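You operate a simulated robot arm through the tools that you are given. There is no shell and no other tool. Be economical: measure what you need, move in short steps, check, and stop when the job is done.

Carry out the task below with a simulated robot arm. There is one attempt and no reset: what you move stays moved.

JOB
Close the tool drawer. Take the tan block and put it on the sack bench top. Take the grey lump and leave it in the frame on the teal filler. Open the white door. Do these in any order. Set down upright: tan block.

It is judged by the outcome, as a careful person would: the job done as asked, and still so three seconds after it is handed in. It fails if anything else is knocked over, pushed out of place, dropped, spilled or broken.

ROBOT AND FRAMES
A 7-joint arm with a two-finger parallel gripper on a trunk, on a base that drives. Base frame: it is fixed to the floor where the robot stands at the start and does not move with it; the origin is under the middle of the robot, x ahead of it, y to its left, z up. Units: mm, degrees, N and s.
With the tool pointing down near the work surface it reaches from about 280 to 700 mm from the robot's upright axis, wherever it stands. Its first joint turns from -166.0 to 166.0 degrees. Places, roughly: frame on the teal filler (15x15 cm) [1620, 2340, 1020]; grey lump (3x3x3 cm) [1100, 300, 900]; sack bench top [-100, 1100, 700]; tan block [750, 0, 1000]; tool drawer [600, -100, 800]; white door [-300, 3400, 500]. Payload 1.57 kg.
Tool frame: the origin (TCP) lies between the finger pads and is the grasp point; the fingertips stand 30 mm ahead of it; z points along the fingers, y is the line along which they close. The gripper opens to 80 mm. The fingers are 17 mm wide and 12 mm thick; the gripper's body (40 by 82 mm) begins 80 mm behind the TCP.
Orientation is that of the tool frame in the base frame, as [roll, pitch, yaw] about the fixed x, y, z axes, in that order (R = Rz(yaw) Ry(pitch) Rx(roll)). With the fingers straight down and closing along the base's y, the tool's x points along the base's -x, its y along +y and its z along -z.

CONTROLS
- The arm moves only by the tool jog_arm. Its argument "moves" is a list that holds one entry, the list of rows, each a list of 7 numbers: the shift along the tool's x, y, z in mm, then the turn, a rotation vector about the tool's x, y, z in degrees, then the gripper command, from -1 (fully open) to 1 (shut), values between in proportion. In form: [[[dx, dy, dz, rx, ry, rz, claw], ...]]. A call has 1 to 8 rows; each row is the pose to reach, as a shift and turn from the pose commanded when the call began, along the tool's axes at that moment. Rows are played at 5 a second. More than 50 mm and 8.6 degrees between two rows, or a gripper value outside its range, and nothing of the call is played. Where a pose cannot be reached the arm comes as near as it can. A force on the tool above 40 N (or 10 N above the force at the start of the call, whichever is more), or a blocked arm, ends the call early, and 0.2 s more pass. Each finger travels about 72 mm/s and halts on what it meets, pressing with about 43 N; the grip force reading is that of the motor and also rises with nothing between the fingers. The clock runs only during rows and for 0.2 s after the last one: add rows that repeat a pose to give the fingers time. The reply holds the time, the measured pose of the TCP, the force on the tool along the base axes, the opening and the grip force, in the units named above and with some noise, with the torque about the TCP (base axes, N m) and any sound that the robot's microphone picked up.
- Cameras (640 x 400 px; columns grow to the right, rows downward): "scene" is now at [-6.3, 176, 1406.9]; the picture's right is [0.45, -0.89, 0.00], its down [-0.64, -0.32, -0.70] and it looks along [0.62, 0.31, -0.72] (base axes); focal length 214 px, centre (320, 200). "wrist" rides on the gripper at [72, -7, -122] in the tool frame; the picture's right is [0.09, 1.00, 0.00], its down [-0.84, 0.08, -0.54] and it looks along [-0.54, 0.05, 0.84] (tool axes); focal length 238 px, centre (320, 200). There is no depth. A picture from a camera that has moved, and an enlarged one, comes with that camera's place and axes in the base frame and with its lens.
- get_image(camera): a new picture of that camera. No time passes.
- move_column(by): slides the trunk up (or, below 0, down) by that many mm; the arm and the scene camera ride with it, the base frame stays. It gives what a move gives, with no picture.
- steer(legs): drives the robot by 1 to 6 legs, each [ahead, left, turn to the left] in mm, mm and degrees, along the robot's own axes; the way and the turn of a leg run together, so that a leg with both is an arc; at most 1500 mm and 180 degrees a leg. The arm and the cameras ride along, it lands a little off, and it stops where it bumps. It gives what a move gives.
- head_to(pan, tilt): turns the head with the scene camera to pan (to the left, within 86 degrees either way) and tilt (down, from -29 to 69), counted from straight ahead of the robot. It gives what a move gives.
- zoom(camera, box): a new picture of the part [left, top, right, bottom] of that camera's present view, enlarged. No time passes.
- close_job(): hands the job in; it is judged then, once.

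Go step by step. Nothing tells you exact positions but the pictures and the camera data: compare them with the known pose of the tool, close in by small moves and look again before you grip or let go. The budget is 165 turns and 128 pictures, counting those below and the enlarged ones. Unless the task says otherwise, let go and move clear before handing in, and close with one line.

The tools are called after "Request:" as a command line: name --argument value ..., lists and objects as JSON in quotes. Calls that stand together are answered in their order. jog_arm: Moves the arm, as the interface text tells. Its arguments: {"type":"object","properties":{"moves":{"type":"array"}},"required":["moves"]} The other tools are called the same way: move_column (by) slides the trunk up or down; steer (legs) drives the base; head_to (pan, tilt) turns the head that bears the scene camera; get_image (camera) takes a picture; zoom (camera, box) takes an enlarged picture of a part of a camera's view; close_job () hands the job in.

At the start:

```text
clock: 0.0
ee_pos: [342.4, 338.0, 1181.5]
tool_rot: [-180.0, -0.1, -180.0]
contact_force: [0.0, 0.2, -0.4]
torque: [0.0, 0.0, -0.01]
opening: 79.9
gripper_force: 0.0
trunk travel left (down, up): [-225.0, 255.0]
robot x, y, heading: [0.5, 0.1, -0.3]
head pan, tilt: [26.6, 45.8]
```

scene: 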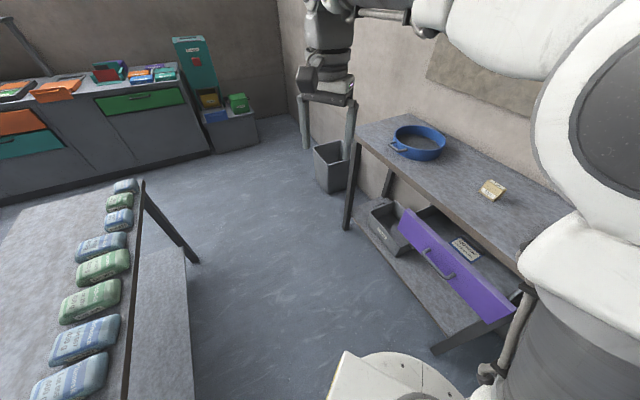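
wrist: 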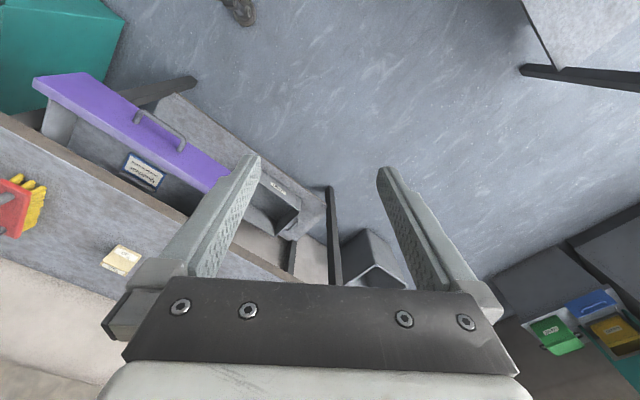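

I see the workbench with an open purple drawer and the tan block on it, a bench with sacks to the left, and a far counter. I'll look around first.

Request:
head_to --pan 0 --tilt 45

Request:
get_image --camera "scene"

Request:
head_to --pan 70 --tilt 30

Request:
get_image --camera "scene"

```text
clock: 0.9
ee_pos: [343.5, 338.7, 1182.4]
tool_rot: [179.9, 0.1, -180.0]
contact_force: [-0.2, 0.1, 0.3]
torque: [-0.02, 0.01, -0.01]
opening: 79.9
gripper_force: 0.1
trunk travel left (down, up): [-225.0, 255.0]
robot x, y, heading: [0.3, 0.4, -0.1]
head pan, tilt: [0.0, 45.0]
```

```text
125 pictures are left
camera scene: at [2.9, 139.9, 1408.0], right [0.0, -1.0, 0.0], down [-0.71, 0.0, -0.71], along [0.71, 0.0, -0.71], focal length 214 px, centre (320, 200)
```

scene: 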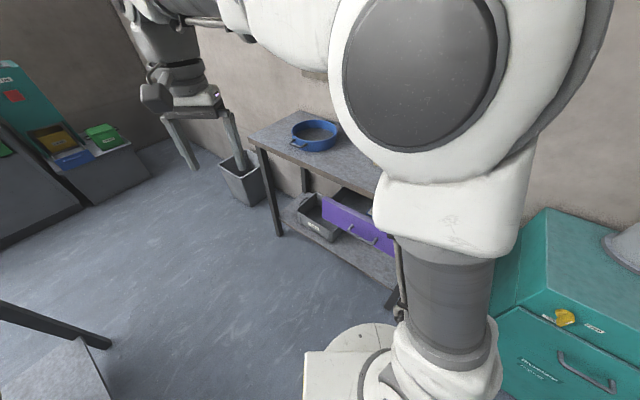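

```text
clock: 2.3
ee_pos: [342.6, 338.1, 1182.3]
tool_rot: [-180.0, 0.0, -179.9]
contact_force: [0.0, -0.9, -0.5]
torque: [-0.01, -0.02, -0.03]
opening: 79.9
gripper_force: 0.1
trunk travel left (down, up): [-225.0, 255.0]
robot x, y, heading: [1.9, 1.0, 0.2]
head pan, tilt: [70.0, 30.0]
```

```text
124 pictures are left
camera scene: at [-47.4, 224.8, 1430.6], right [0.94, -0.34, 0.0], down [-0.17, -0.47, -0.87], along [0.3, 0.81, -0.5], focal length 214 px, centre (320, 200)
```

scene: 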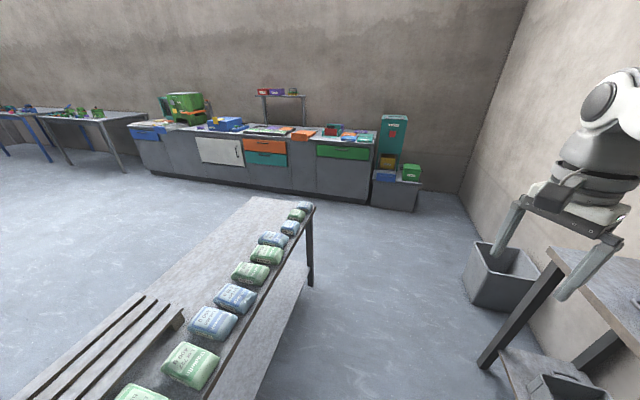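

The far counter carries the white door; the teal filler is right of it. I zoom in on the details.

Request:
zoom --camera "scene" --box '[340, 90, 440, 220]'

Request:
zoom --camera "scene" --box '[130, 80, 370, 210]'

Request:
head_to --pan 20 --tilt 50

Request:
zoom --camera "scene" --box '[300, 90, 540, 290]'

```text
3.08 times, centred on (390, 155) of scene
camera zoom: at [-47.4, 224.8, 1430.6], right [0.94, -0.34, 0.0], down [-0.17, -0.47, -0.87], along [0.3, 0.81, -0.5], focal length 660 px, centre (105, 338)
```

zoom: 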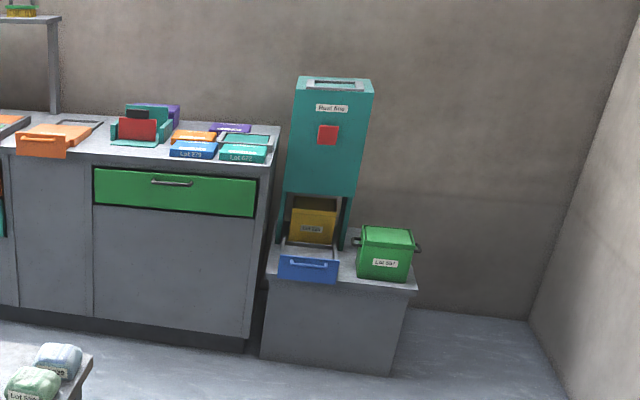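

```text
2.67 times, centred on (250, 145) of scene
camera zoom: at [-47.4, 224.8, 1430.6], right [0.94, -0.34, 0.0], down [-0.17, -0.47, -0.87], along [0.3, 0.81, -0.5], focal length 572 px, centre (507, 347)
```

zoom: 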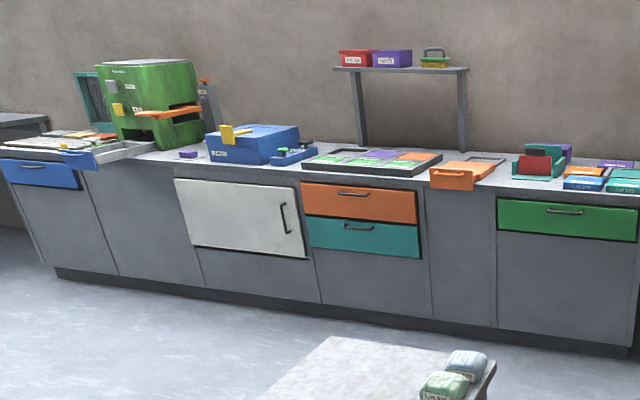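

```text
clock: 3.5
ee_pos: [342.6, 339.0, 1182.3]
tool_rot: [-180.0, 0.0, 180.0]
contact_force: [-0.1, 0.1, -0.3]
torque: [0.0, -0.01, -0.01]
opening: 80.1
gripper_force: 0.2
trunk travel left (down, up): [-225.0, 255.0]
robot x, y, heading: [2.1, -0.7, -0.1]
head pan, tilt: [20.0, 50.0]
```

```text
2.00 times, centred on (420, 190) of scene
camera zoom: at [-6.0, 166.2, 1401.2], right [0.34, -0.94, 0.0], down [-0.72, -0.26, -0.64], along [0.6, 0.22, -0.77], focal length 429 px, centre (120, 220)
```

zoom: 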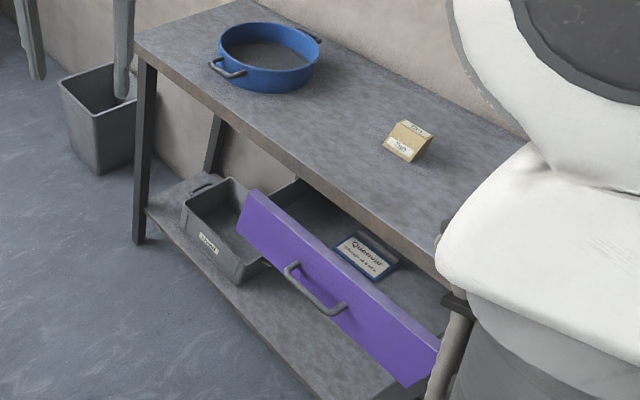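

The hopper's top is the frame. Now I look into the blue pan for the grey lump.

Request:
zoom --camera "scene" --box '[390, 85, 490, 145]'

Request:
zoom --camera "wrist" --box '[0, 60, 260, 320]'

```text
6.40 times, centred on (440, 115) of scene
camera zoom: at [-6.0, 166.2, 1401.2], right [0.34, -0.94, 0.0], down [-0.72, -0.26, -0.64], along [0.6, 0.22, -0.77], focal length 1373 px, centre (-448, 744)
```

zoom: 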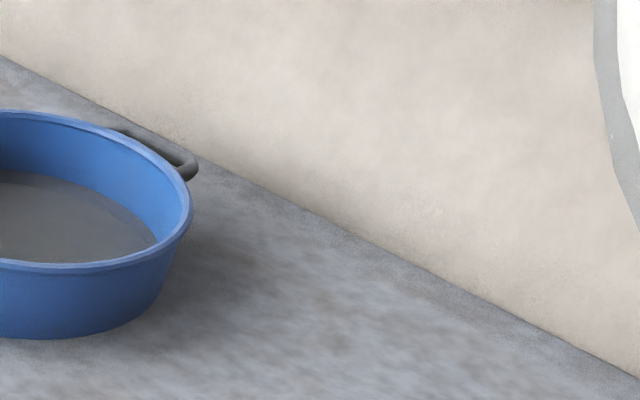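

```text
1.54 times, centred on (130, 190) of wrist
camera zoom: at [269.7, 331.0, 1304.1], right [-0.09, 1.0, 0.0], down [0.84, 0.08, 0.54], along [0.54, 0.05, -0.84], focal length 367 px, centre (612, 215)
```

zoom: 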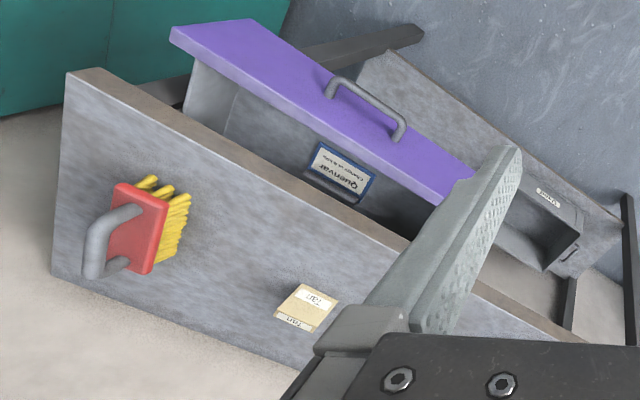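

Request:
zoom --camera "scene" --box '[345, 80, 425, 140]'

Request:
move_column --by 250

Request:
head_to --pan 10 --tilt 50

Request:
get_image --camera "scene"

```text
6.67 times, centred on (385, 110) of scene
camera zoom: at [-6.0, 166.2, 1401.2], right [0.34, -0.94, 0.0], down [-0.72, -0.26, -0.64], along [0.6, 0.22, -0.77], focal length 1430 px, centre (-113, 800)
```

zoom: 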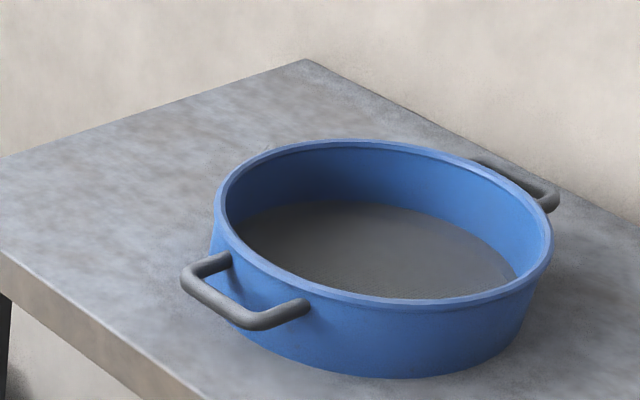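

```text
clock: 6.1
ee_pos: [342.1, 338.7, 1432.4]
tool_rot: [-180.0, 0.0, -180.0]
contact_force: [0.1, -0.1, -0.4]
torque: [0.0, -0.01, 0.02]
opening: 80.2
gripper_force: 0.1
trunk travel left (down, up): [-475.0, 5.0]
robot x, y, heading: [1.4, 0.3, 0.1]
head pan, tilt: [20.0, 50.0]
```

```text
clock: 6.8
ee_pos: [342.5, 337.1, 1431.3]
tool_rot: [-180.0, 0.0, 179.9]
contact_force: [0.3, -0.1, -0.4]
torque: [0.04, -0.01, -0.01]
opening: 80.1
gripper_force: 0.1
trunk travel left (down, up): [-475.0, 5.0]
robot x, y, heading: [0.7, -1.5, 0.0]
head pan, tilt: [10.0, 50.0]
```

```text
117 pictures are left
camera scene: at [-2.6, 153.2, 1651.1], right [0.17, -0.98, 0.0], down [-0.75, -0.13, -0.64], along [0.63, 0.11, -0.77], focal length 214 px, centre (320, 200)
```

scene: 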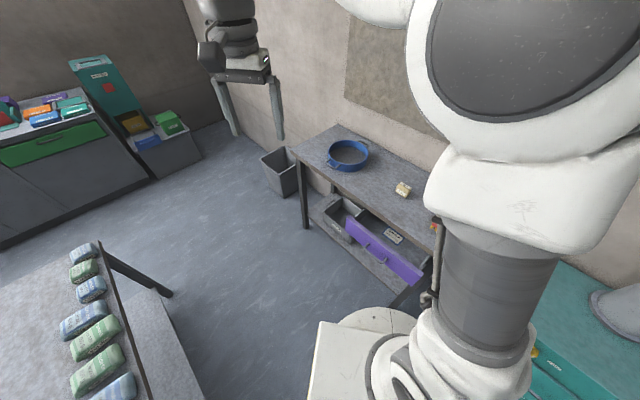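

Request:
zoom --camera "scene" --box '[310, 120, 400, 190]'

```text
5.71 times, centred on (355, 155) of scene
camera zoom: at [-2.6, 153.2, 1651.1], right [0.17, -0.98, 0.0], down [-0.75, -0.13, -0.64], along [0.63, 0.11, -0.77], focal length 1226 px, centre (120, 457)
```

zoom: 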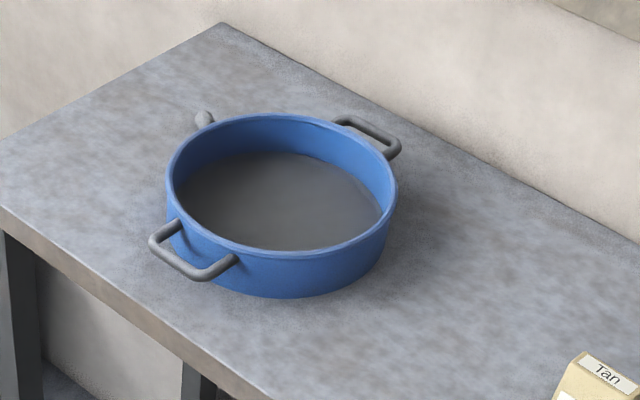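

The lump is behind the blue pan near the table's left end. The table faces about −36°, so I'll turn the base to square up with it.

Request:
steer --legs '[[0, 0, -36]]'

Request:
head_to --pan 0 --tilt 60

Request:
get_image --camera "scene"

Request:
get_image --camera "wrist"

```text
clock: 9.5
ee_pos: [476.8, 67.4, 1431.5]
tool_rot: [180.0, 0.0, 143.5]
contact_force: [1.0, 0.4, -0.1]
torque: [0.01, -0.01, 0.02]
opening: 79.8
gripper_force: 0.1
trunk travel left (down, up): [-475.0, 5.0]
robot x, y, heading: [-3.4, -5.4, -36.5]
head pan, tilt: [10.0, 50.0]
```

```text
clock: 10.2
ee_pos: [476.2, 68.3, 1433.7]
tool_rot: [180.0, -0.1, 143.5]
contact_force: [0.2, 0.3, -0.7]
torque: [-0.01, 0.03, -0.02]
opening: 79.9
gripper_force: 0.1
trunk travel left (down, up): [-475.0, 5.0]
robot x, y, heading: [3.3, 1.0, -36.8]
head pan, tilt: [0.0, 60.0]
```

```text
115 pictures are left
camera scene: at [74.3, 120.2, 1638.6], right [-0.6, -0.8, 0.0], down [-0.7, 0.52, -0.5], along [0.4, -0.3, -0.87], focal length 214 px, centre (320, 200)
```

scene: 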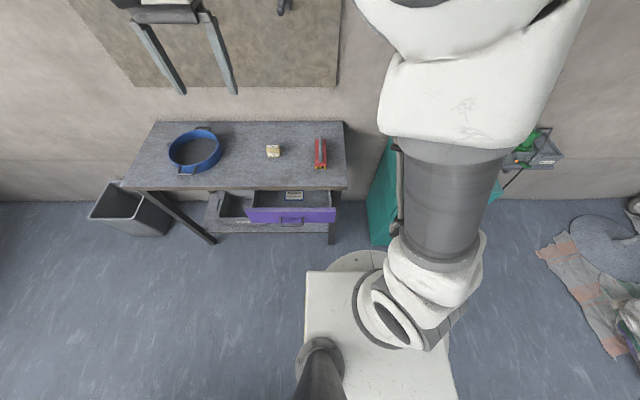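

```text
114 pictures are left
camera wrist: at [413.8, 104.7, 1554.2], right [0.52, 0.85, 0.0], down [0.72, -0.44, 0.54], along [0.46, -0.28, -0.84], focal length 238 px, centre (320, 200)
```

wrist: 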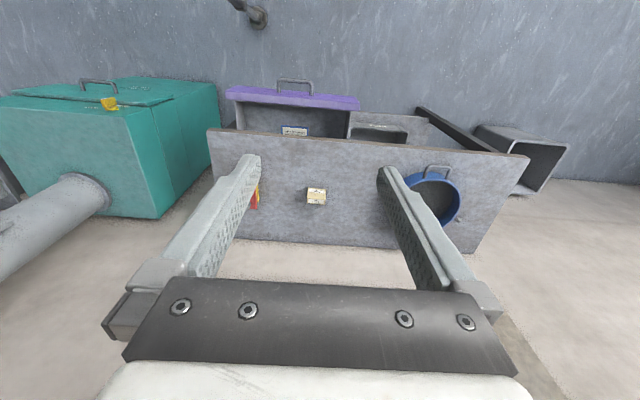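

Request:
zoom --camera "scene" --box '[110, 110, 350, 250]'

Request:
zoom --camera "wrist" --box '[390, 130, 530, 240]'

```text
2.67 times, centred on (230, 180) of scene
camera zoom: at [74.3, 120.2, 1638.6], right [-0.6, -0.8, 0.0], down [-0.7, 0.52, -0.5], along [0.4, -0.3, -0.87], focal length 572 px, centre (560, 253)
```

zoom: 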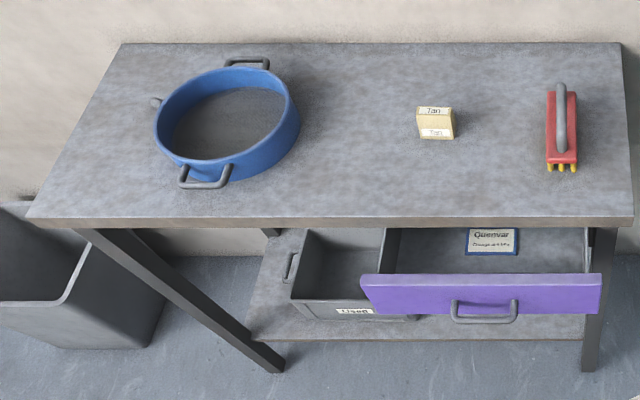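

```text
3.64 times, centred on (460, 185) of wrist
camera zoom: at [413.8, 104.7, 1554.2], right [0.52, 0.85, 0.0], down [0.72, -0.44, 0.54], along [0.46, -0.28, -0.84], focal length 867 px, centre (-189, 254)
```

zoom: 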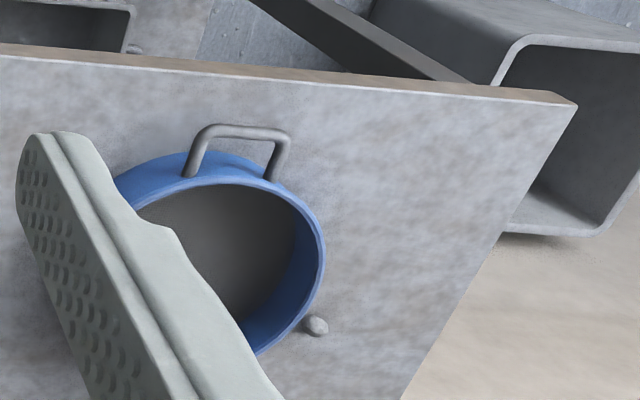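

Drawer, block, pan and lump (beside the pan, back-left) are located. I'll lower the trunk and tilt the closed gripper forward to push the drawer face left of its handle.

Request:
move_column --by -420

Request:
jog_arm --moves '[[[0, 0, 0, 0, -8, 0, 1], [0, 0, 0, 0, -16, 0, 1], [0, 0, 0, 0, -24, 0, 1], [0, 0, 0, 0, -32, 0, 1], [0, 0, 0, 0, -40, 0, 1], [0, 0, 0, 0, -48, 0, 1], [0, 0, 0, 0, -48, 0, 1]]]'

Request:
get_image --camera "wrist"

Request:
get_image --camera "scene"

```text
refused: -420 is not a number from -400 to 400
```

```text
clock: 11.8
ee_pos: [481.7, 46.9, 1423.9]
tool_rot: [-178.9, 47.5, 141.8]
contact_force: [-0.2, -0.9, 0.6]
torque: [0.01, 0.03, -0.02]
opening: 0.0
gripper_force: 21.5
trunk travel left (down, up): [-475.0, 5.0]
robot x, y, heading: [1.3, -3.2, -36.5]
head pan, tilt: [0.0, 60.0]
```

```text
111 pictures are left
camera wrist: at [369.7, 129.2, 1453.7], right [0.58, 0.81, -0.08], down [0.19, -0.04, 0.98], along [0.79, -0.58, -0.17], focal length 238 px, centre (320, 200)
```

wrist: 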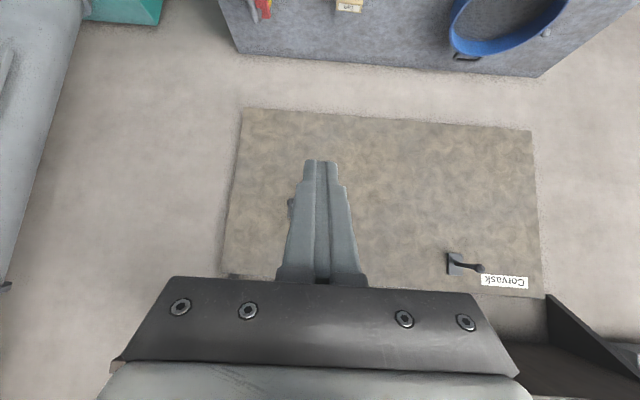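

```text
110 pictures are left
camera scene: at [69.3, 113.9, 1638.8], right [-0.69, -0.73, 0.0], down [-0.63, 0.59, -0.5], along [0.36, -0.35, -0.86], focal length 214 px, centre (320, 200)
```

scene: 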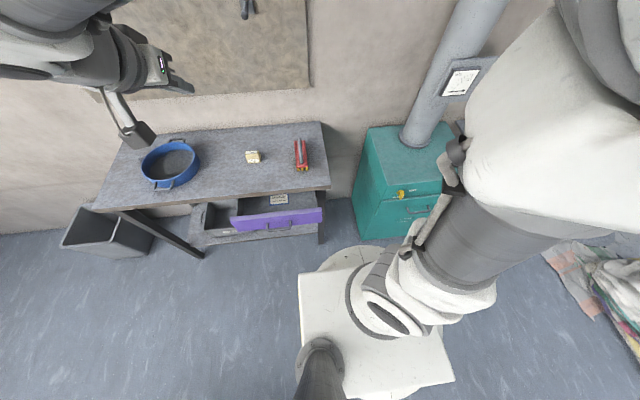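

Request:
move_column --by -400

Request:
jog_arm --moves '[[[0, 0, 0, 0, 0, 0, 1]]]'

Request:
get_image --camera "scene"

```text
clock: 15.6
ee_pos: [477.6, 67.7, 1031.1]
tool_rot: [-179.8, 47.9, 143.6]
contact_force: [-0.4, -0.1, -0.4]
torque: [0.0, 0.02, -0.01]
opening: 0.0
gripper_force: 21.6
trunk travel left (down, up): [-75.0, 405.0]
robot x, y, heading: [-1.4, 2.9, -36.6]
head pan, tilt: [0.0, 60.0]
```

```text
clock: 16.0
ee_pos: [476.1, 67.1, 1030.6]
tool_rot: [-179.8, 47.8, 143.6]
contact_force: [0.5, -0.7, 0.4]
torque: [0.0, -0.02, -0.02]
opening: 0.1
gripper_force: 20.9
trunk travel left (down, up): [-75.0, 405.0]
robot x, y, heading: [-3.6, -5.0, -36.6]
head pan, tilt: [0.0, 60.0]
```

```text
109 pictures are left
camera scene: at [63.3, 111.7, 1236.3], right [-0.75, -0.66, 0.0], down [-0.58, 0.66, -0.47], along [0.31, -0.35, -0.88], focal length 214 px, centre (320, 200)
```

scene: 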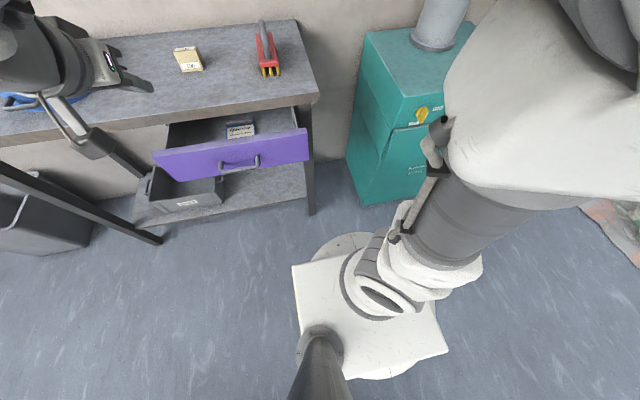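

TCP settled; the drawer face spans z≈680–800 at about 430 mm ahead. I descend in front of it.

Request:
jog_arm --moves '[[[27, 5, 34, 0, 0, 0, 1], [55, 10, 68, 0, 0, 0, 1], [82, 15, 103, 0, 0, 0, 1], [110, 20, 138, 0, 0, 0, 1], [138, 25, 172, 0, 0, 0, 1], [165, 27, 206, 0, 0, 0, 1], [165, 27, 206, 0, 0, 0, 1], [165, 27, 206, 0, 0, 0, 1]]]'

Request:
get_image --camera "scene"

Request:
get_image --camera "wrist"

```text
clock: 17.8
ee_pos: [529.5, 64.7, 768.2]
tool_rot: [-180.0, 48.0, 143.6]
contact_force: [0.1, -0.2, -0.1]
torque: [0.02, 0.03, -0.02]
opening: 0.0
gripper_force: 21.2
trunk travel left (down, up): [-75.0, 405.0]
robot x, y, heading: [1.5, -2.3, -36.6]
head pan, tilt: [0.0, 60.0]
```

```text
108 pictures are left
camera scene: at [74.3, 120.2, 1238.5], right [-0.6, -0.8, 0.0], down [-0.7, 0.52, -0.5], along [0.4, -0.3, -0.87], focal length 214 px, centre (320, 200)
```

scene: 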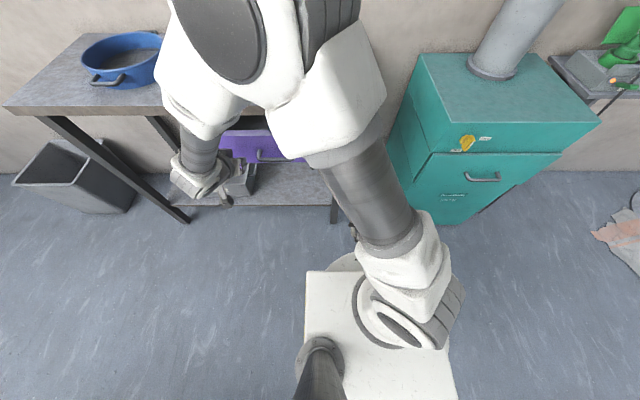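

```text
107 pictures are left
camera wrist: at [413.5, 141.7, 796.0], right [0.54, 0.84, -0.07], down [0.17, -0.03, 0.98], along [0.82, -0.55, -0.16], focal length 238 px, centre (320, 200)
```

wrist: 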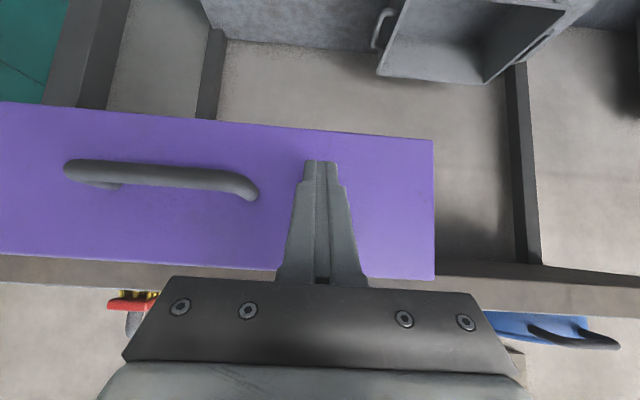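

The fingers face the drawer front left of the handle. Pushing forward.

Request:
jog_arm --moves '[[[-13, 0, 15, 0, 0, 0, 1], [-27, 0, 30, 0, 0, 0, 1], [-40, 0, 45, 0, 0, 0, 1], [-54, 0, 60, 0, 0, 0, 1], [-67, 0, 74, 0, 0, 0, 1], [-75, 0, 83, 0, 0, 0, 1], [-84, 0, 93, 0, 0, 0, 1], [-92, 0, 102, 0, 0, 0, 1]]]'

Request:
get_image --camera "wrist"

Request:
get_image --camera "scene"

```text
clock: 19.2
ee_pos: [610.5, 7.7, 767.5]
tool_rot: [-180.0, 47.4, 144.0]
contact_force: [-9.7, 5.6, 7.5]
torque: [0.0, -0.13, -0.08]
opening: 0.0
gripper_force: 21.5
trunk travel left (down, up): [-75.0, 405.0]
robot x, y, heading: [0.0, -0.7, -36.7]
head pan, tilt: [0.0, 60.0]
stopped in row 6: the force on the tool passed its limit at 56 N (the readings are from after the stop); the commanded pose is now the measured one
```

```text
106 pictures are left
camera wrist: at [493.0, 84.2, 797.3], right [0.54, 0.84, -0.07], down [0.18, -0.04, 0.98], along [0.83, -0.54, -0.17], focal length 238 px, centre (320, 200)
```

wrist: 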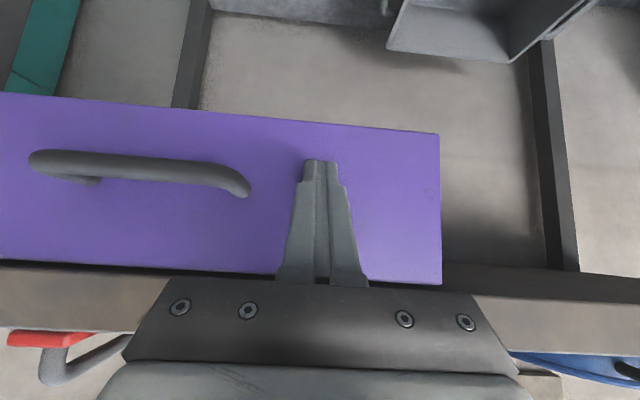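

```text
105 pictures are left
camera scene: at [72.9, 120.8, 1238.6], right [-0.59, -0.8, 0.0], down [-0.7, 0.51, -0.5], along [0.4, -0.3, -0.87], focal length 214 px, centre (320, 200)
```

scene: 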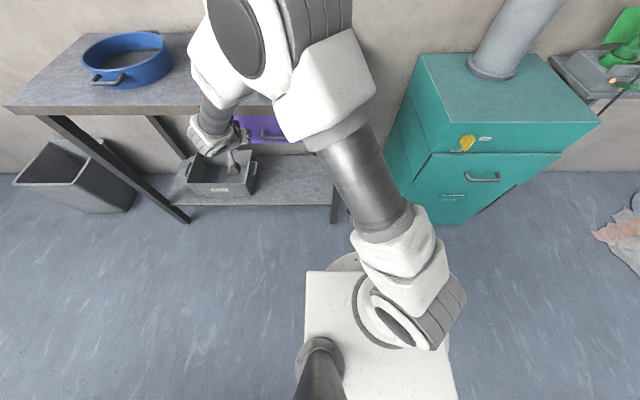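

The drawer hit a stop about flush with the table edge. Backing off and up, then checking.

Request:
jog_arm --moves '[[[30, 0, -33, 0, 0, 0, 1], [50, 0, -56, 0, 0, 0, 1], [14, 0, -90, 0, 0, 0, 1], [-22, 0, -124, 0, 0, 0, 1], [-58, 0, -158, 0, 0, 0, 1], [-94, 0, -190, 0, 0, 0, 1], [-130, 0, -223, 0, 0, 0, 1], [-130, 0, -223, 0, 0, 0, 1]]]'

Request:
get_image --camera "scene"

Request:
get_image --camera "wrist"

```text
clock: 21.0
ee_pos: [546.2, 51.8, 1011.8]
tool_rot: [-179.9, 47.3, 143.9]
contact_force: [-0.4, -0.1, 0.8]
torque: [-0.03, 0.02, 0.02]
opening: 0.0
gripper_force: 21.6
trunk travel left (down, up): [-75.0, 405.0]
robot x, y, heading: [-3.2, 2.1, -36.2]
head pan, tilt: [0.0, 60.0]
```

```text
104 pictures are left
camera scene: at [73.7, 120.4, 1238.6], right [-0.59, -0.8, 0.0], down [-0.7, 0.52, -0.5], along [0.4, -0.3, -0.87], focal length 214 px, centre (320, 200)
```

scene: 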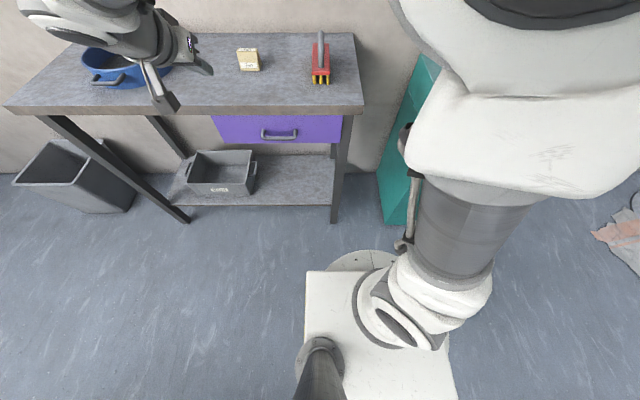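

```text
103 pictures are left
camera wrist: at [429.9, 127.1, 1041.6], right [0.54, 0.84, -0.07], down [0.18, -0.04, 0.98], along [0.82, -0.54, -0.17], focal length 238 px, centre (320, 200)
```

wrist: 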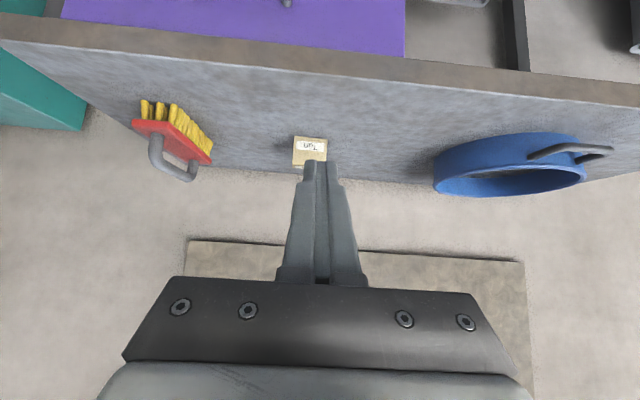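

Drawer is closed. I'll untilt the tool, raise it slightly and move the base nearer the tan block.

Request:
jog_arm --moves '[[[0, 0, 0, 0, 8, 0, 0], [0, 0, 0, 0, 16, 0, -1], [0, 0, 0, 0, 24, 0, -1], [0, 0, 0, 0, 32, 0, -1], [0, 0, 0, 0, 40, 0, -1], [0, 0, 0, 0, 47.4, 0, -1], [0, 0, 0, 0, 47.4, 0, -1]]]'

Request:
move_column --by 100

Request:
steer --legs '[[110, 180, 0]]'

Request:
get_image --camera "wrist"

Request:
get_image --camera "scene"

```text
clock: 22.6
ee_pos: [548.5, 51.7, 1014.5]
tool_rot: [180.0, -0.2, 143.7]
contact_force: [0.9, 0.7, 0.2]
torque: [0.0, 0.02, 0.0]
opening: 80.2
gripper_force: 0.1
trunk travel left (down, up): [-75.0, 405.0]
robot x, y, heading: [2.9, 1.5, -36.3]
head pan, tilt: [0.0, 60.0]
```

```text
clock: 23.9
ee_pos: [547.9, 51.4, 1115.4]
tool_rot: [-179.8, 0.0, 143.7]
contact_force: [-0.7, 0.7, 0.3]
torque: [0.01, 0.01, 0.01]
opening: 80.1
gripper_force: 0.0
trunk travel left (down, up): [-175.0, 305.0]
robot x, y, heading: [-1.5, -1.3, -36.2]
head pan, tilt: [0.0, 60.0]
```

```text
clock: 25.9
ee_pos: [743.1, 132.4, 1115.1]
tool_rot: [180.0, 0.0, 144.0]
contact_force: [0.3, -0.1, 0.1]
torque: [-0.03, -0.01, -0.03]
opening: 80.0
gripper_force: 0.1
trunk travel left (down, up): [-175.0, 305.0]
robot x, y, heading: [196.4, 81.6, -36.5]
head pan, tilt: [0.0, 60.0]
```

```text
102 pictures are left
camera wrist: at [679.5, 170.3, 1236.5], right [0.51, 0.86, 0.0], down [0.72, -0.43, 0.54], along [0.47, -0.28, -0.84], focal length 238 px, centre (320, 200)
```

wrist: 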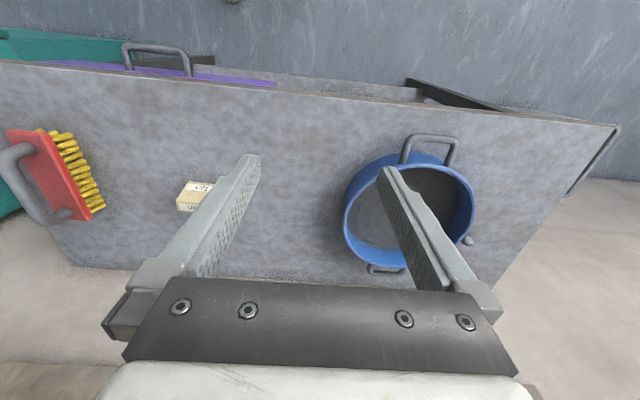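

```text
101 pictures are left
camera scene: at [267.7, 201.1, 1338.6], right [-0.59, -0.81, 0.0], down [-0.7, 0.51, -0.5], along [0.4, -0.3, -0.87], focal length 214 px, centre (320, 200)
```

scene: 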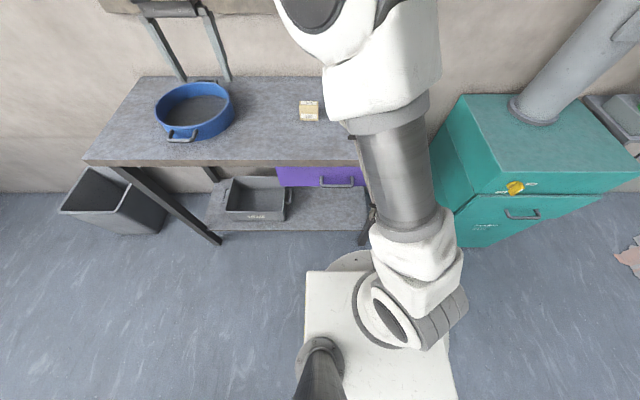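

Request:
zoom --camera "scene" --box '[290, 90, 330, 130]'

Request:
jog_arm --moves '[[[0, -50, 0, 0, 0, 0, -1], [0, -100, 0, 0, 0, 0, -1], [0, -150, 0, 0, 0, 0, -1], [-40, -190, 20, 0, 0, 0, -1], [-60, -200, 60, 0, 0, 0, -1], [-80, -200, 80, 0, 0, 0, -1], [-80, -200, 80, 0, 0, 0, -1]]]'

Request:
get_image --camera "wrist"

```text
10.00 times, centred on (310, 110) of scene
camera zoom: at [267.7, 201.1, 1338.6], right [-0.59, -0.81, 0.0], down [-0.7, 0.51, -0.5], along [0.4, -0.3, -0.87], focal length 2145 px, centre (420, 1100)
```

zoom: 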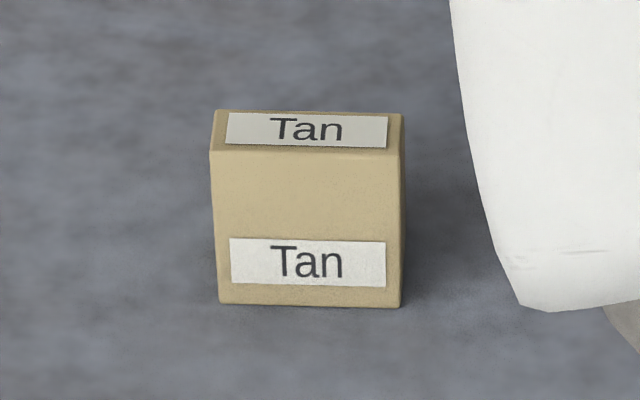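

```text
refused: row 4 steps farther than a row can; nothing moved
```

```text
99 pictures are left
camera wrist: at [679.5, 170.3, 1236.5], right [0.51, 0.86, 0.0], down [0.72, -0.43, 0.54], along [0.47, -0.28, -0.84], focal length 238 px, centre (320, 200)
```

wrist: 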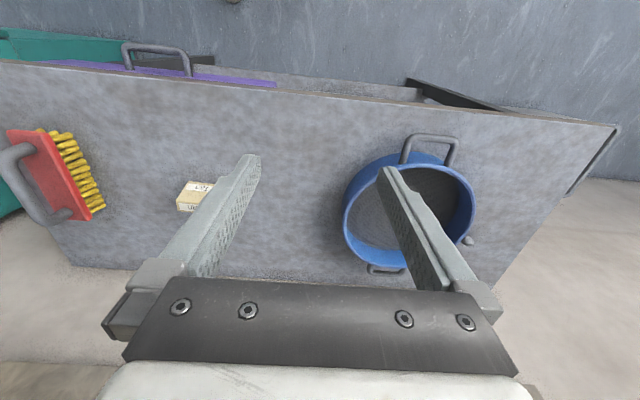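

The block stands about 60 wide, 20 deep, 55 high. I move above it.

Request:
jog_arm --moves '[[[-30, -38, 5, 0, 0, 0, -1], [-60, -76, 10, 0, 0, 0, -1], [-90, -114, 20, 0, 0, 0, -1], [-120, -150, 35, 0, 0, 0, -1], [-145, -180, 60, 0, 0, 0, -1], [-160, -197, 90, 0, 0, 0, -1], [-160, -197, 100, 0, 0, 0, -1], [-160, -197, 100, 0, 0, 0, -1]]]'

Request:
get_image --camera "wrist"

```text
clock: 27.7
ee_pos: [754.4, -118.9, 1014.1]
tool_rot: [180.0, 0.0, 144.1]
contact_force: [-0.6, -0.2, 1.0]
torque: [0.02, -0.01, -0.03]
opening: 79.8
gripper_force: 0.1
trunk travel left (down, up): [-175.0, 305.0]
robot x, y, heading: [195.8, 80.9, -36.3]
head pan, tilt: [0.0, 60.0]
```

```text
98 pictures are left
camera wrist: at [691.7, -81.9, 1135.8], right [0.51, 0.86, 0.0], down [0.72, -0.43, 0.54], along [0.47, -0.28, -0.84], focal length 238 px, centre (320, 200)
```

wrist: 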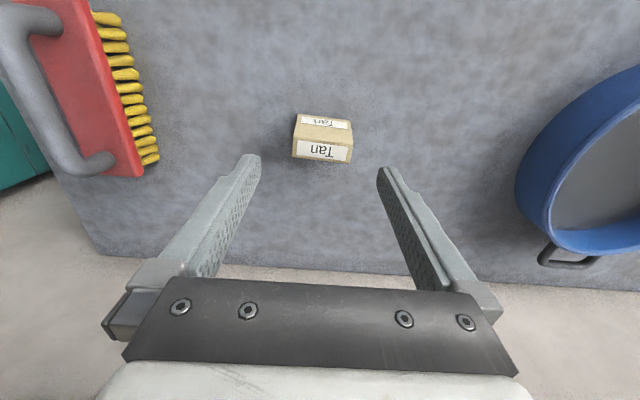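

Request:
jog_arm --moves '[[[-8, 2, 20, 0, 0, 0, -1], [-15, 4, 50, 0, 0, 0, -1], [-15, 4, 75, 0, 0, 0, -1], [-15, 4, 75, 0, 0, 0, -1]]]'

Request:
get_image --camera "wrist"

```text
clock: 28.7
ee_pos: [769.2, -124.6, 940.1]
tool_rot: [-180.0, 0.0, 143.9]
contact_force: [0.1, 0.0, -0.6]
torque: [0.02, -0.01, 0.02]
opening: 80.2
gripper_force: 0.0
trunk travel left (down, up): [-175.0, 305.0]
robot x, y, heading: [194.1, 79.8, -36.2]
head pan, tilt: [0.0, 60.0]
```

```text
97 pictures are left
camera wrist: at [705.8, -88.2, 1061.8], right [0.51, 0.86, 0.0], down [0.72, -0.43, 0.54], along [0.47, -0.28, -0.84], focal length 238 px, centre (320, 200)
```

wrist: 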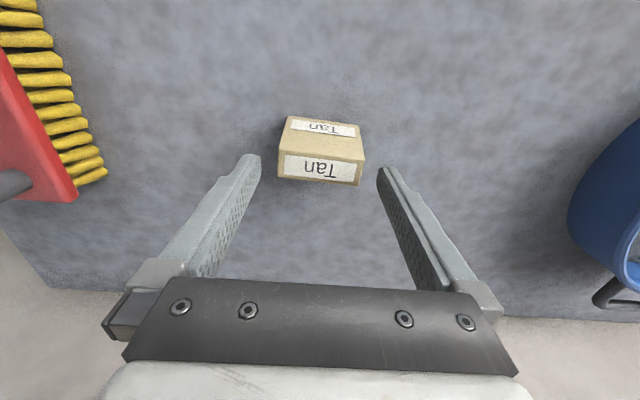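

Aligned. Descend and grip.

Request:
jog_arm --moves '[[[0, 0, 25, 0, 0, 0, -1], [0, 0, 46, 0, 0, 0, -1], [0, 0, 46, 0, 0, 0, -1], [0, 0, 46, 0, 0, 0, 1], [0, 0, 46, 0, 0, 0, 1], [0, 0, 46, 0, 0, 0, 1]]]'

Request:
get_image --camera "wrist"

```text
clock: 30.1
ee_pos: [770.2, -124.0, 895.5]
tool_rot: [-180.0, 0.0, 144.0]
contact_force: [1.1, 0.3, -0.6]
torque: [-0.01, 0.01, 0.02]
opening: 59.4
gripper_force: 42.7
trunk travel left (down, up): [-175.0, 305.0]
robot x, y, heading: [191.9, 80.9, -36.3]
head pan, tilt: [0.0, 60.0]
```

```text
96 pictures are left
camera wrist: at [707.0, -88.2, 1017.1], right [0.51, 0.86, 0.0], down [0.72, -0.43, 0.54], along [0.47, -0.28, -0.84], focal length 238 px, centre (320, 200)
```

wrist: 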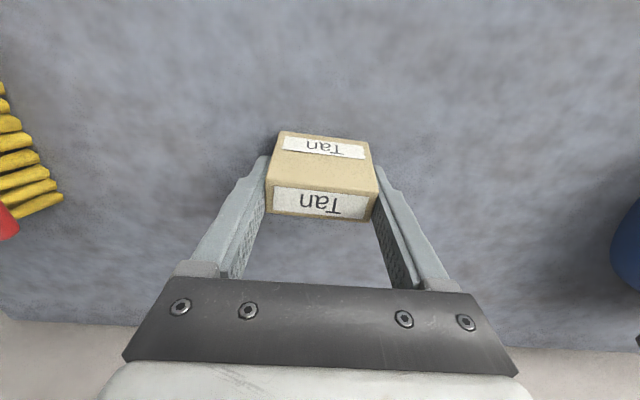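

Gripped at 59 mm. Lift, back off and turn towards the sack bench.

Request:
move_column --by 230

Request:
steer --legs '[[-250, 0, 0], [0, 0, 90]]'

Request:
head_to --pan 60 --tilt 45

Request:
get_image --camera "scene"

```text
clock: 32.5
ee_pos: [769.6, -124.6, 1124.7]
tool_rot: [180.0, 0.0, 144.1]
contact_force: [0.4, -0.2, -0.8]
torque: [-0.01, 0.01, 0.02]
opening: 59.5
gripper_force: 42.7
trunk travel left (down, up): [-405.0, 75.0]
robot x, y, heading: [193.3, 79.5, -36.5]
head pan, tilt: [0.0, 60.0]
```

```text
clock: 39.7
ee_pos: [249.1, 782.5, 1124.7]
tool_rot: [-179.9, 0.0, -130.0]
contact_force: [-0.6, 0.6, 0.1]
torque: [0.02, -0.01, 0.02]
opening: 59.1
gripper_force: 42.9
trunk travel left (down, up): [-405.0, 75.0]
robot x, y, heading: [-0.9, 226.3, 49.6]
head pan, tilt: [0.0, 60.0]
```

```text
clock: 41.0
ee_pos: [249.8, 783.9, 1126.2]
tool_rot: [-180.0, 0.0, -130.1]
contact_force: [-1.0, -0.3, 0.2]
torque: [-0.01, 0.01, 0.03]
opening: 59.0
gripper_force: 42.4
trunk travel left (down, up): [-405.0, 75.0]
robot x, y, heading: [0.7, 221.6, 49.4]
head pan, tilt: [60.0, 45.0]
```

```text
95 pictures are left
camera scene: at [-181.1, 329.6, 1588.0], right [0.94, 0.33, 0.0], down [0.24, -0.67, -0.71], along [-0.24, 0.67, -0.71], focal length 214 px, centre (320, 200)
```

scene: 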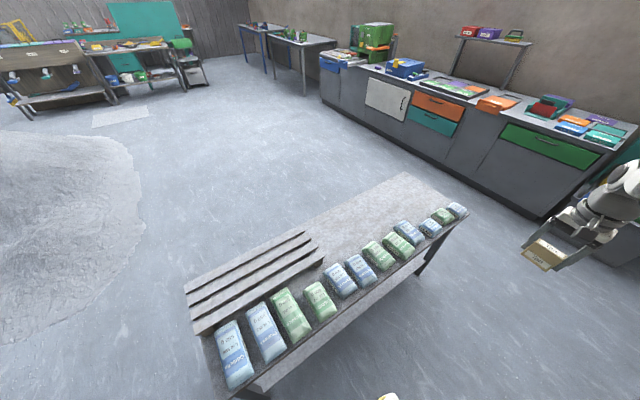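

The free bench-top area lies behind the sack row near (-150,1170). I drive alongside and turn so the block arrives above it.

Request:
steer --legs '[[665, 100, 0], [0, 0, 77.5]]'

Request:
head_to --pan 0 --tilt 50

Request:
get_image --camera "scene"

Request:
get_image --camera "wrist"

```text
clock: 50.2
ee_pos: [-142.1, 1148.2, 1125.8]
tool_rot: [-179.9, 0.0, -51.7]
contact_force: [0.2, -0.2, -0.7]
torque: [0.02, 0.02, -0.02]
opening: 58.8
gripper_force: 43.2
trunk travel left (down, up): [-405.0, 75.0]
robot x, y, heading: [353.7, 793.2, 128.0]
head pan, tilt: [60.0, 45.0]
```

```text
clock: 51.5
ee_pos: [-143.0, 1149.4, 1125.6]
tool_rot: [-179.9, 0.0, -51.7]
contact_force: [-0.9, 0.5, -0.6]
torque: [0.01, -0.01, 0.0]
opening: 58.9
gripper_force: 43.3
trunk travel left (down, up): [-405.0, 75.0]
robot x, y, heading: [357.0, 794.4, 128.0]
head pan, tilt: [0.0, 50.0]
```

```text
94 pictures are left
camera scene: at [248.4, 706.2, 1581.1], right [0.79, 0.62, 0.0], down [0.47, -0.6, -0.64], along [-0.4, 0.51, -0.77], focal length 214 px, centre (320, 200)
```

scene: 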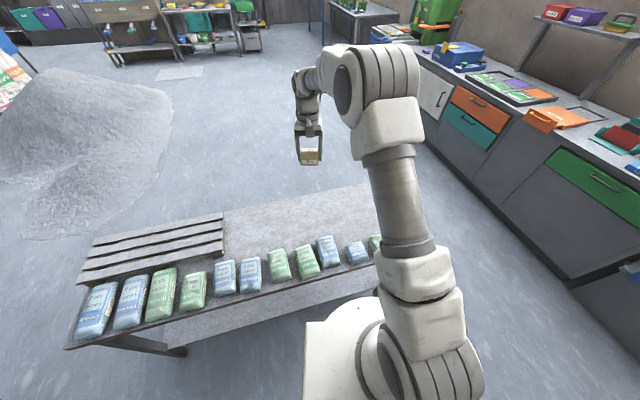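

```text
93 pictures are left
camera wrist: at [-94.5, 1095.7, 1247.1], right [-0.72, -0.69, 0.0], down [-0.58, 0.61, 0.54], along [-0.37, 0.39, -0.84], focal length 238 px, centre (320, 200)
```

wrist: 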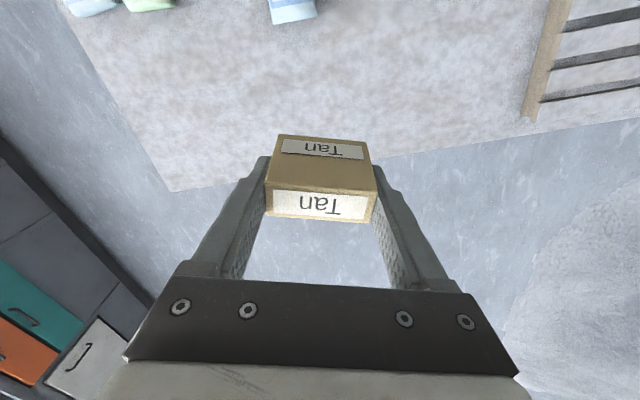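

Footprint is well between the sacks and the back edge. Lower by the trunk and look.

Request:
move_column --by -250

Request:
get_image --camera "wrist"

Request:
get_image --camera "scene"

```text
clock: 54.1
ee_pos: [-142.8, 1149.7, 876.4]
tool_rot: [180.0, 0.0, -51.8]
contact_force: [0.9, -0.5, -0.7]
torque: [-0.02, -0.01, -0.02]
opening: 59.0
gripper_force: 43.3
trunk travel left (down, up): [-155.0, 325.0]
robot x, y, heading: [358.7, 794.8, 127.8]
head pan, tilt: [0.0, 50.0]
```

```text
92 pictures are left
camera wrist: at [-94.5, 1095.7, 997.2], right [-0.72, -0.69, 0.0], down [-0.58, 0.61, 0.54], along [-0.37, 0.39, -0.84], focal length 238 px, centre (320, 200)
```

wrist: 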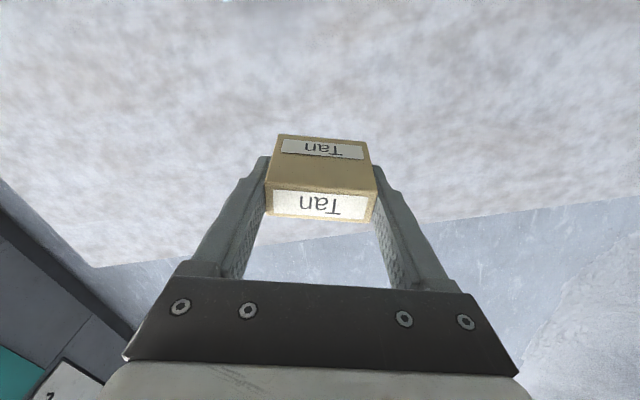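

```text
91 pictures are left
camera scene: at [248.4, 706.2, 1331.2], right [0.79, 0.61, 0.0], down [0.47, -0.6, -0.64], along [-0.4, 0.51, -0.77], focal length 214 px, centre (320, 200)
```

scene: 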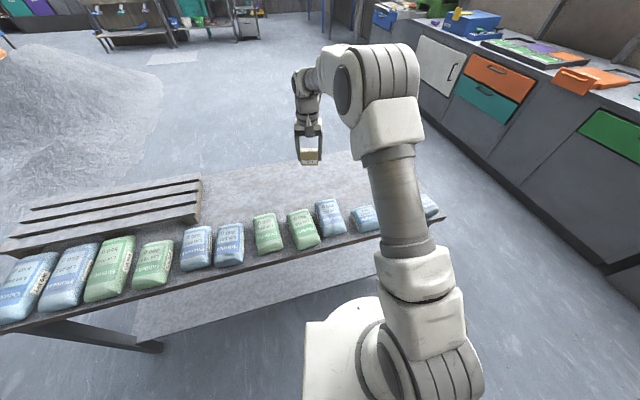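

Bench top is near z≈730, so contact should come around TCP z≈773. I descend slowly.

Request:
jog_arm --moves '[[[0, 0, 40, 0, 0, 0, 1], [0, 0, 75, 0, 0, 0, 1], [0, 0, 88, 0, 0, 0, 1], [0, 0, 92, 0, 0, 0, 1], [0, 0, 95, 0, 0, 0, 1], [0, 0, 97, 0, 0, 0, 1], [0, 0, 99, 0, 0, 0, 1], [0, 0, 99, 0, 0, 0, 1]]]'

Request:
get_image --camera "wrist"

```text
clock: 55.9
ee_pos: [-143.6, 1150.3, 775.8]
tool_rot: [-179.9, 0.0, -51.6]
contact_force: [-0.2, -0.1, 0.7]
torque: [-0.05, -0.02, 0.01]
opening: 59.0
gripper_force: 43.2
trunk travel left (down, up): [-155.0, 325.0]
robot x, y, heading: [354.1, 794.5, 128.0]
head pan, tilt: [0.0, 50.0]
```

```text
90 pictures are left
camera wrist: at [-94.4, 1096.3, 897.5], right [-0.72, -0.69, 0.0], down [-0.58, 0.61, 0.54], along [-0.37, 0.39, -0.84], focal length 238 px, centre (320, 200)
```

wrist: 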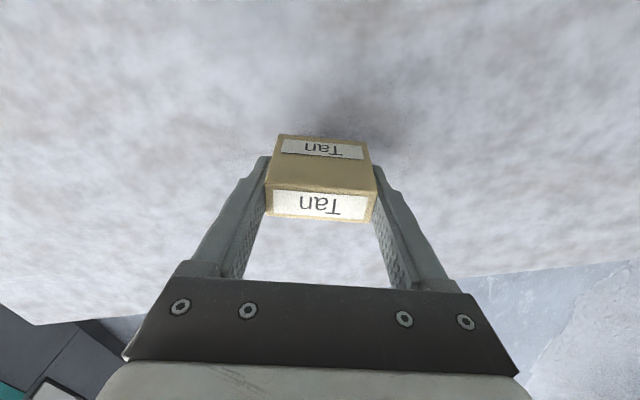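

Request:
jog_arm --moves '[[[0, 0, 2, 0, 0, 0, 1], [0, 0, 4, 0, 0, 0, 1], [0, 0, 6, 0, 0, 0, 1], [0, 0, 8, 0, 0, 0, 1], [0, 0, 8, 0, 0, 0, 1]]]'

Request:
get_image --camera "wrist"

```text
clock: 57.1
ee_pos: [-143.0, 1148.1, 767.2]
tool_rot: [-179.9, 0.1, -51.7]
contact_force: [-0.5, -0.4, -0.9]
torque: [-0.01, 0.03, -0.02]
opening: 58.8
gripper_force: 43.3
trunk travel left (down, up): [-155.0, 325.0]
robot x, y, heading: [352.6, 789.1, 127.6]
head pan, tilt: [0.0, 50.0]
```

```text
89 pictures are left
camera wrist: at [-95.0, 1095.7, 889.3], right [-0.72, -0.69, 0.0], down [-0.58, 0.61, 0.54], along [-0.37, 0.39, -0.84], focal length 238 px, centre (320, 200)
```

wrist: 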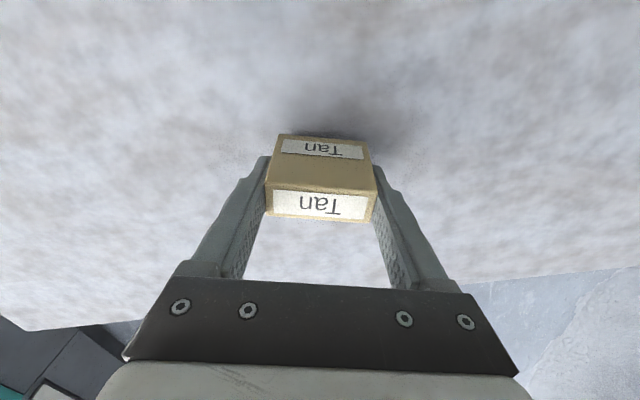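

Request:
jog_arm --moves '[[[0, 0, 2, 0, 0, 0, 1], [0, 0, 4, 0, 0, 0, 1], [0, 0, 6, 0, 0, 0, 1], [0, 0, 8, 0, 0, 0, 1], [0, 0, 8, 0, 0, 0, 1]]]'

Request:
zoom --camera "wrist" --box '[220, 80, 420, 240]'

```text
clock: 58.3
ee_pos: [-142.8, 1149.2, 760.0]
tool_rot: [-179.9, -0.1, -51.7]
contact_force: [-0.6, 0.3, -0.9]
torque: [0.0, -0.01, 0.0]
opening: 59.0
gripper_force: 42.7
trunk travel left (down, up): [-155.0, 325.0]
robot x, y, heading: [354.4, 795.5, 127.9]
head pan, tilt: [0.0, 50.0]
```

```text
2.50 times, centred on (320, 160) of wrist
camera zoom: at [-93.8, 1096.0, 881.5], right [-0.72, -0.69, 0.0], down [-0.58, 0.61, 0.54], along [-0.37, 0.39, -0.84], focal length 596 px, centre (320, 300)
```

zoom: 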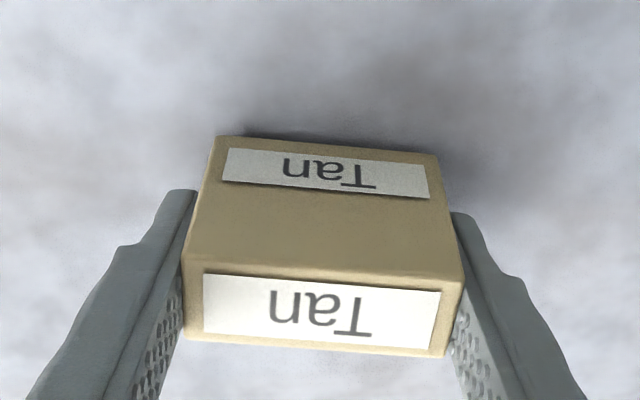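

Request:
jog_arm --moves '[[[0, 0, 1, 0, 0, 0, 1], [0, 0, 2, 0, 0, 0, 1], [0, 0, 3, 0, 0, 0, 1], [0, 0, 4, 0, 0, 0, 1], [0, 0, 4, 0, 0, 0, 1]]]'

Request:
zoom --camera "wrist" --box '[220, 80, 420, 240]'

```text
clock: 59.5
ee_pos: [-142.7, 1148.9, 755.7]
tool_rot: [-179.9, -0.1, -51.6]
contact_force: [0.6, 0.1, 0.5]
torque: [-0.02, -0.01, 0.01]
opening: 59.0
gripper_force: 42.5
trunk travel left (down, up): [-155.0, 325.0]
robot x, y, heading: [354.3, 794.7, 127.8]
head pan, tilt: [0.0, 50.0]
```

```text
2.50 times, centred on (320, 160) of wrist
camera zoom: at [-94.7, 1096.0, 878.1], right [-0.72, -0.69, 0.0], down [-0.58, 0.61, 0.54], along [-0.37, 0.39, -0.84], focal length 596 px, centre (320, 300)
```

zoom: 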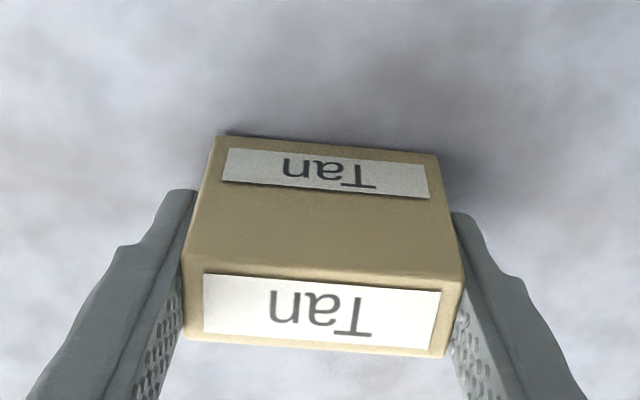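

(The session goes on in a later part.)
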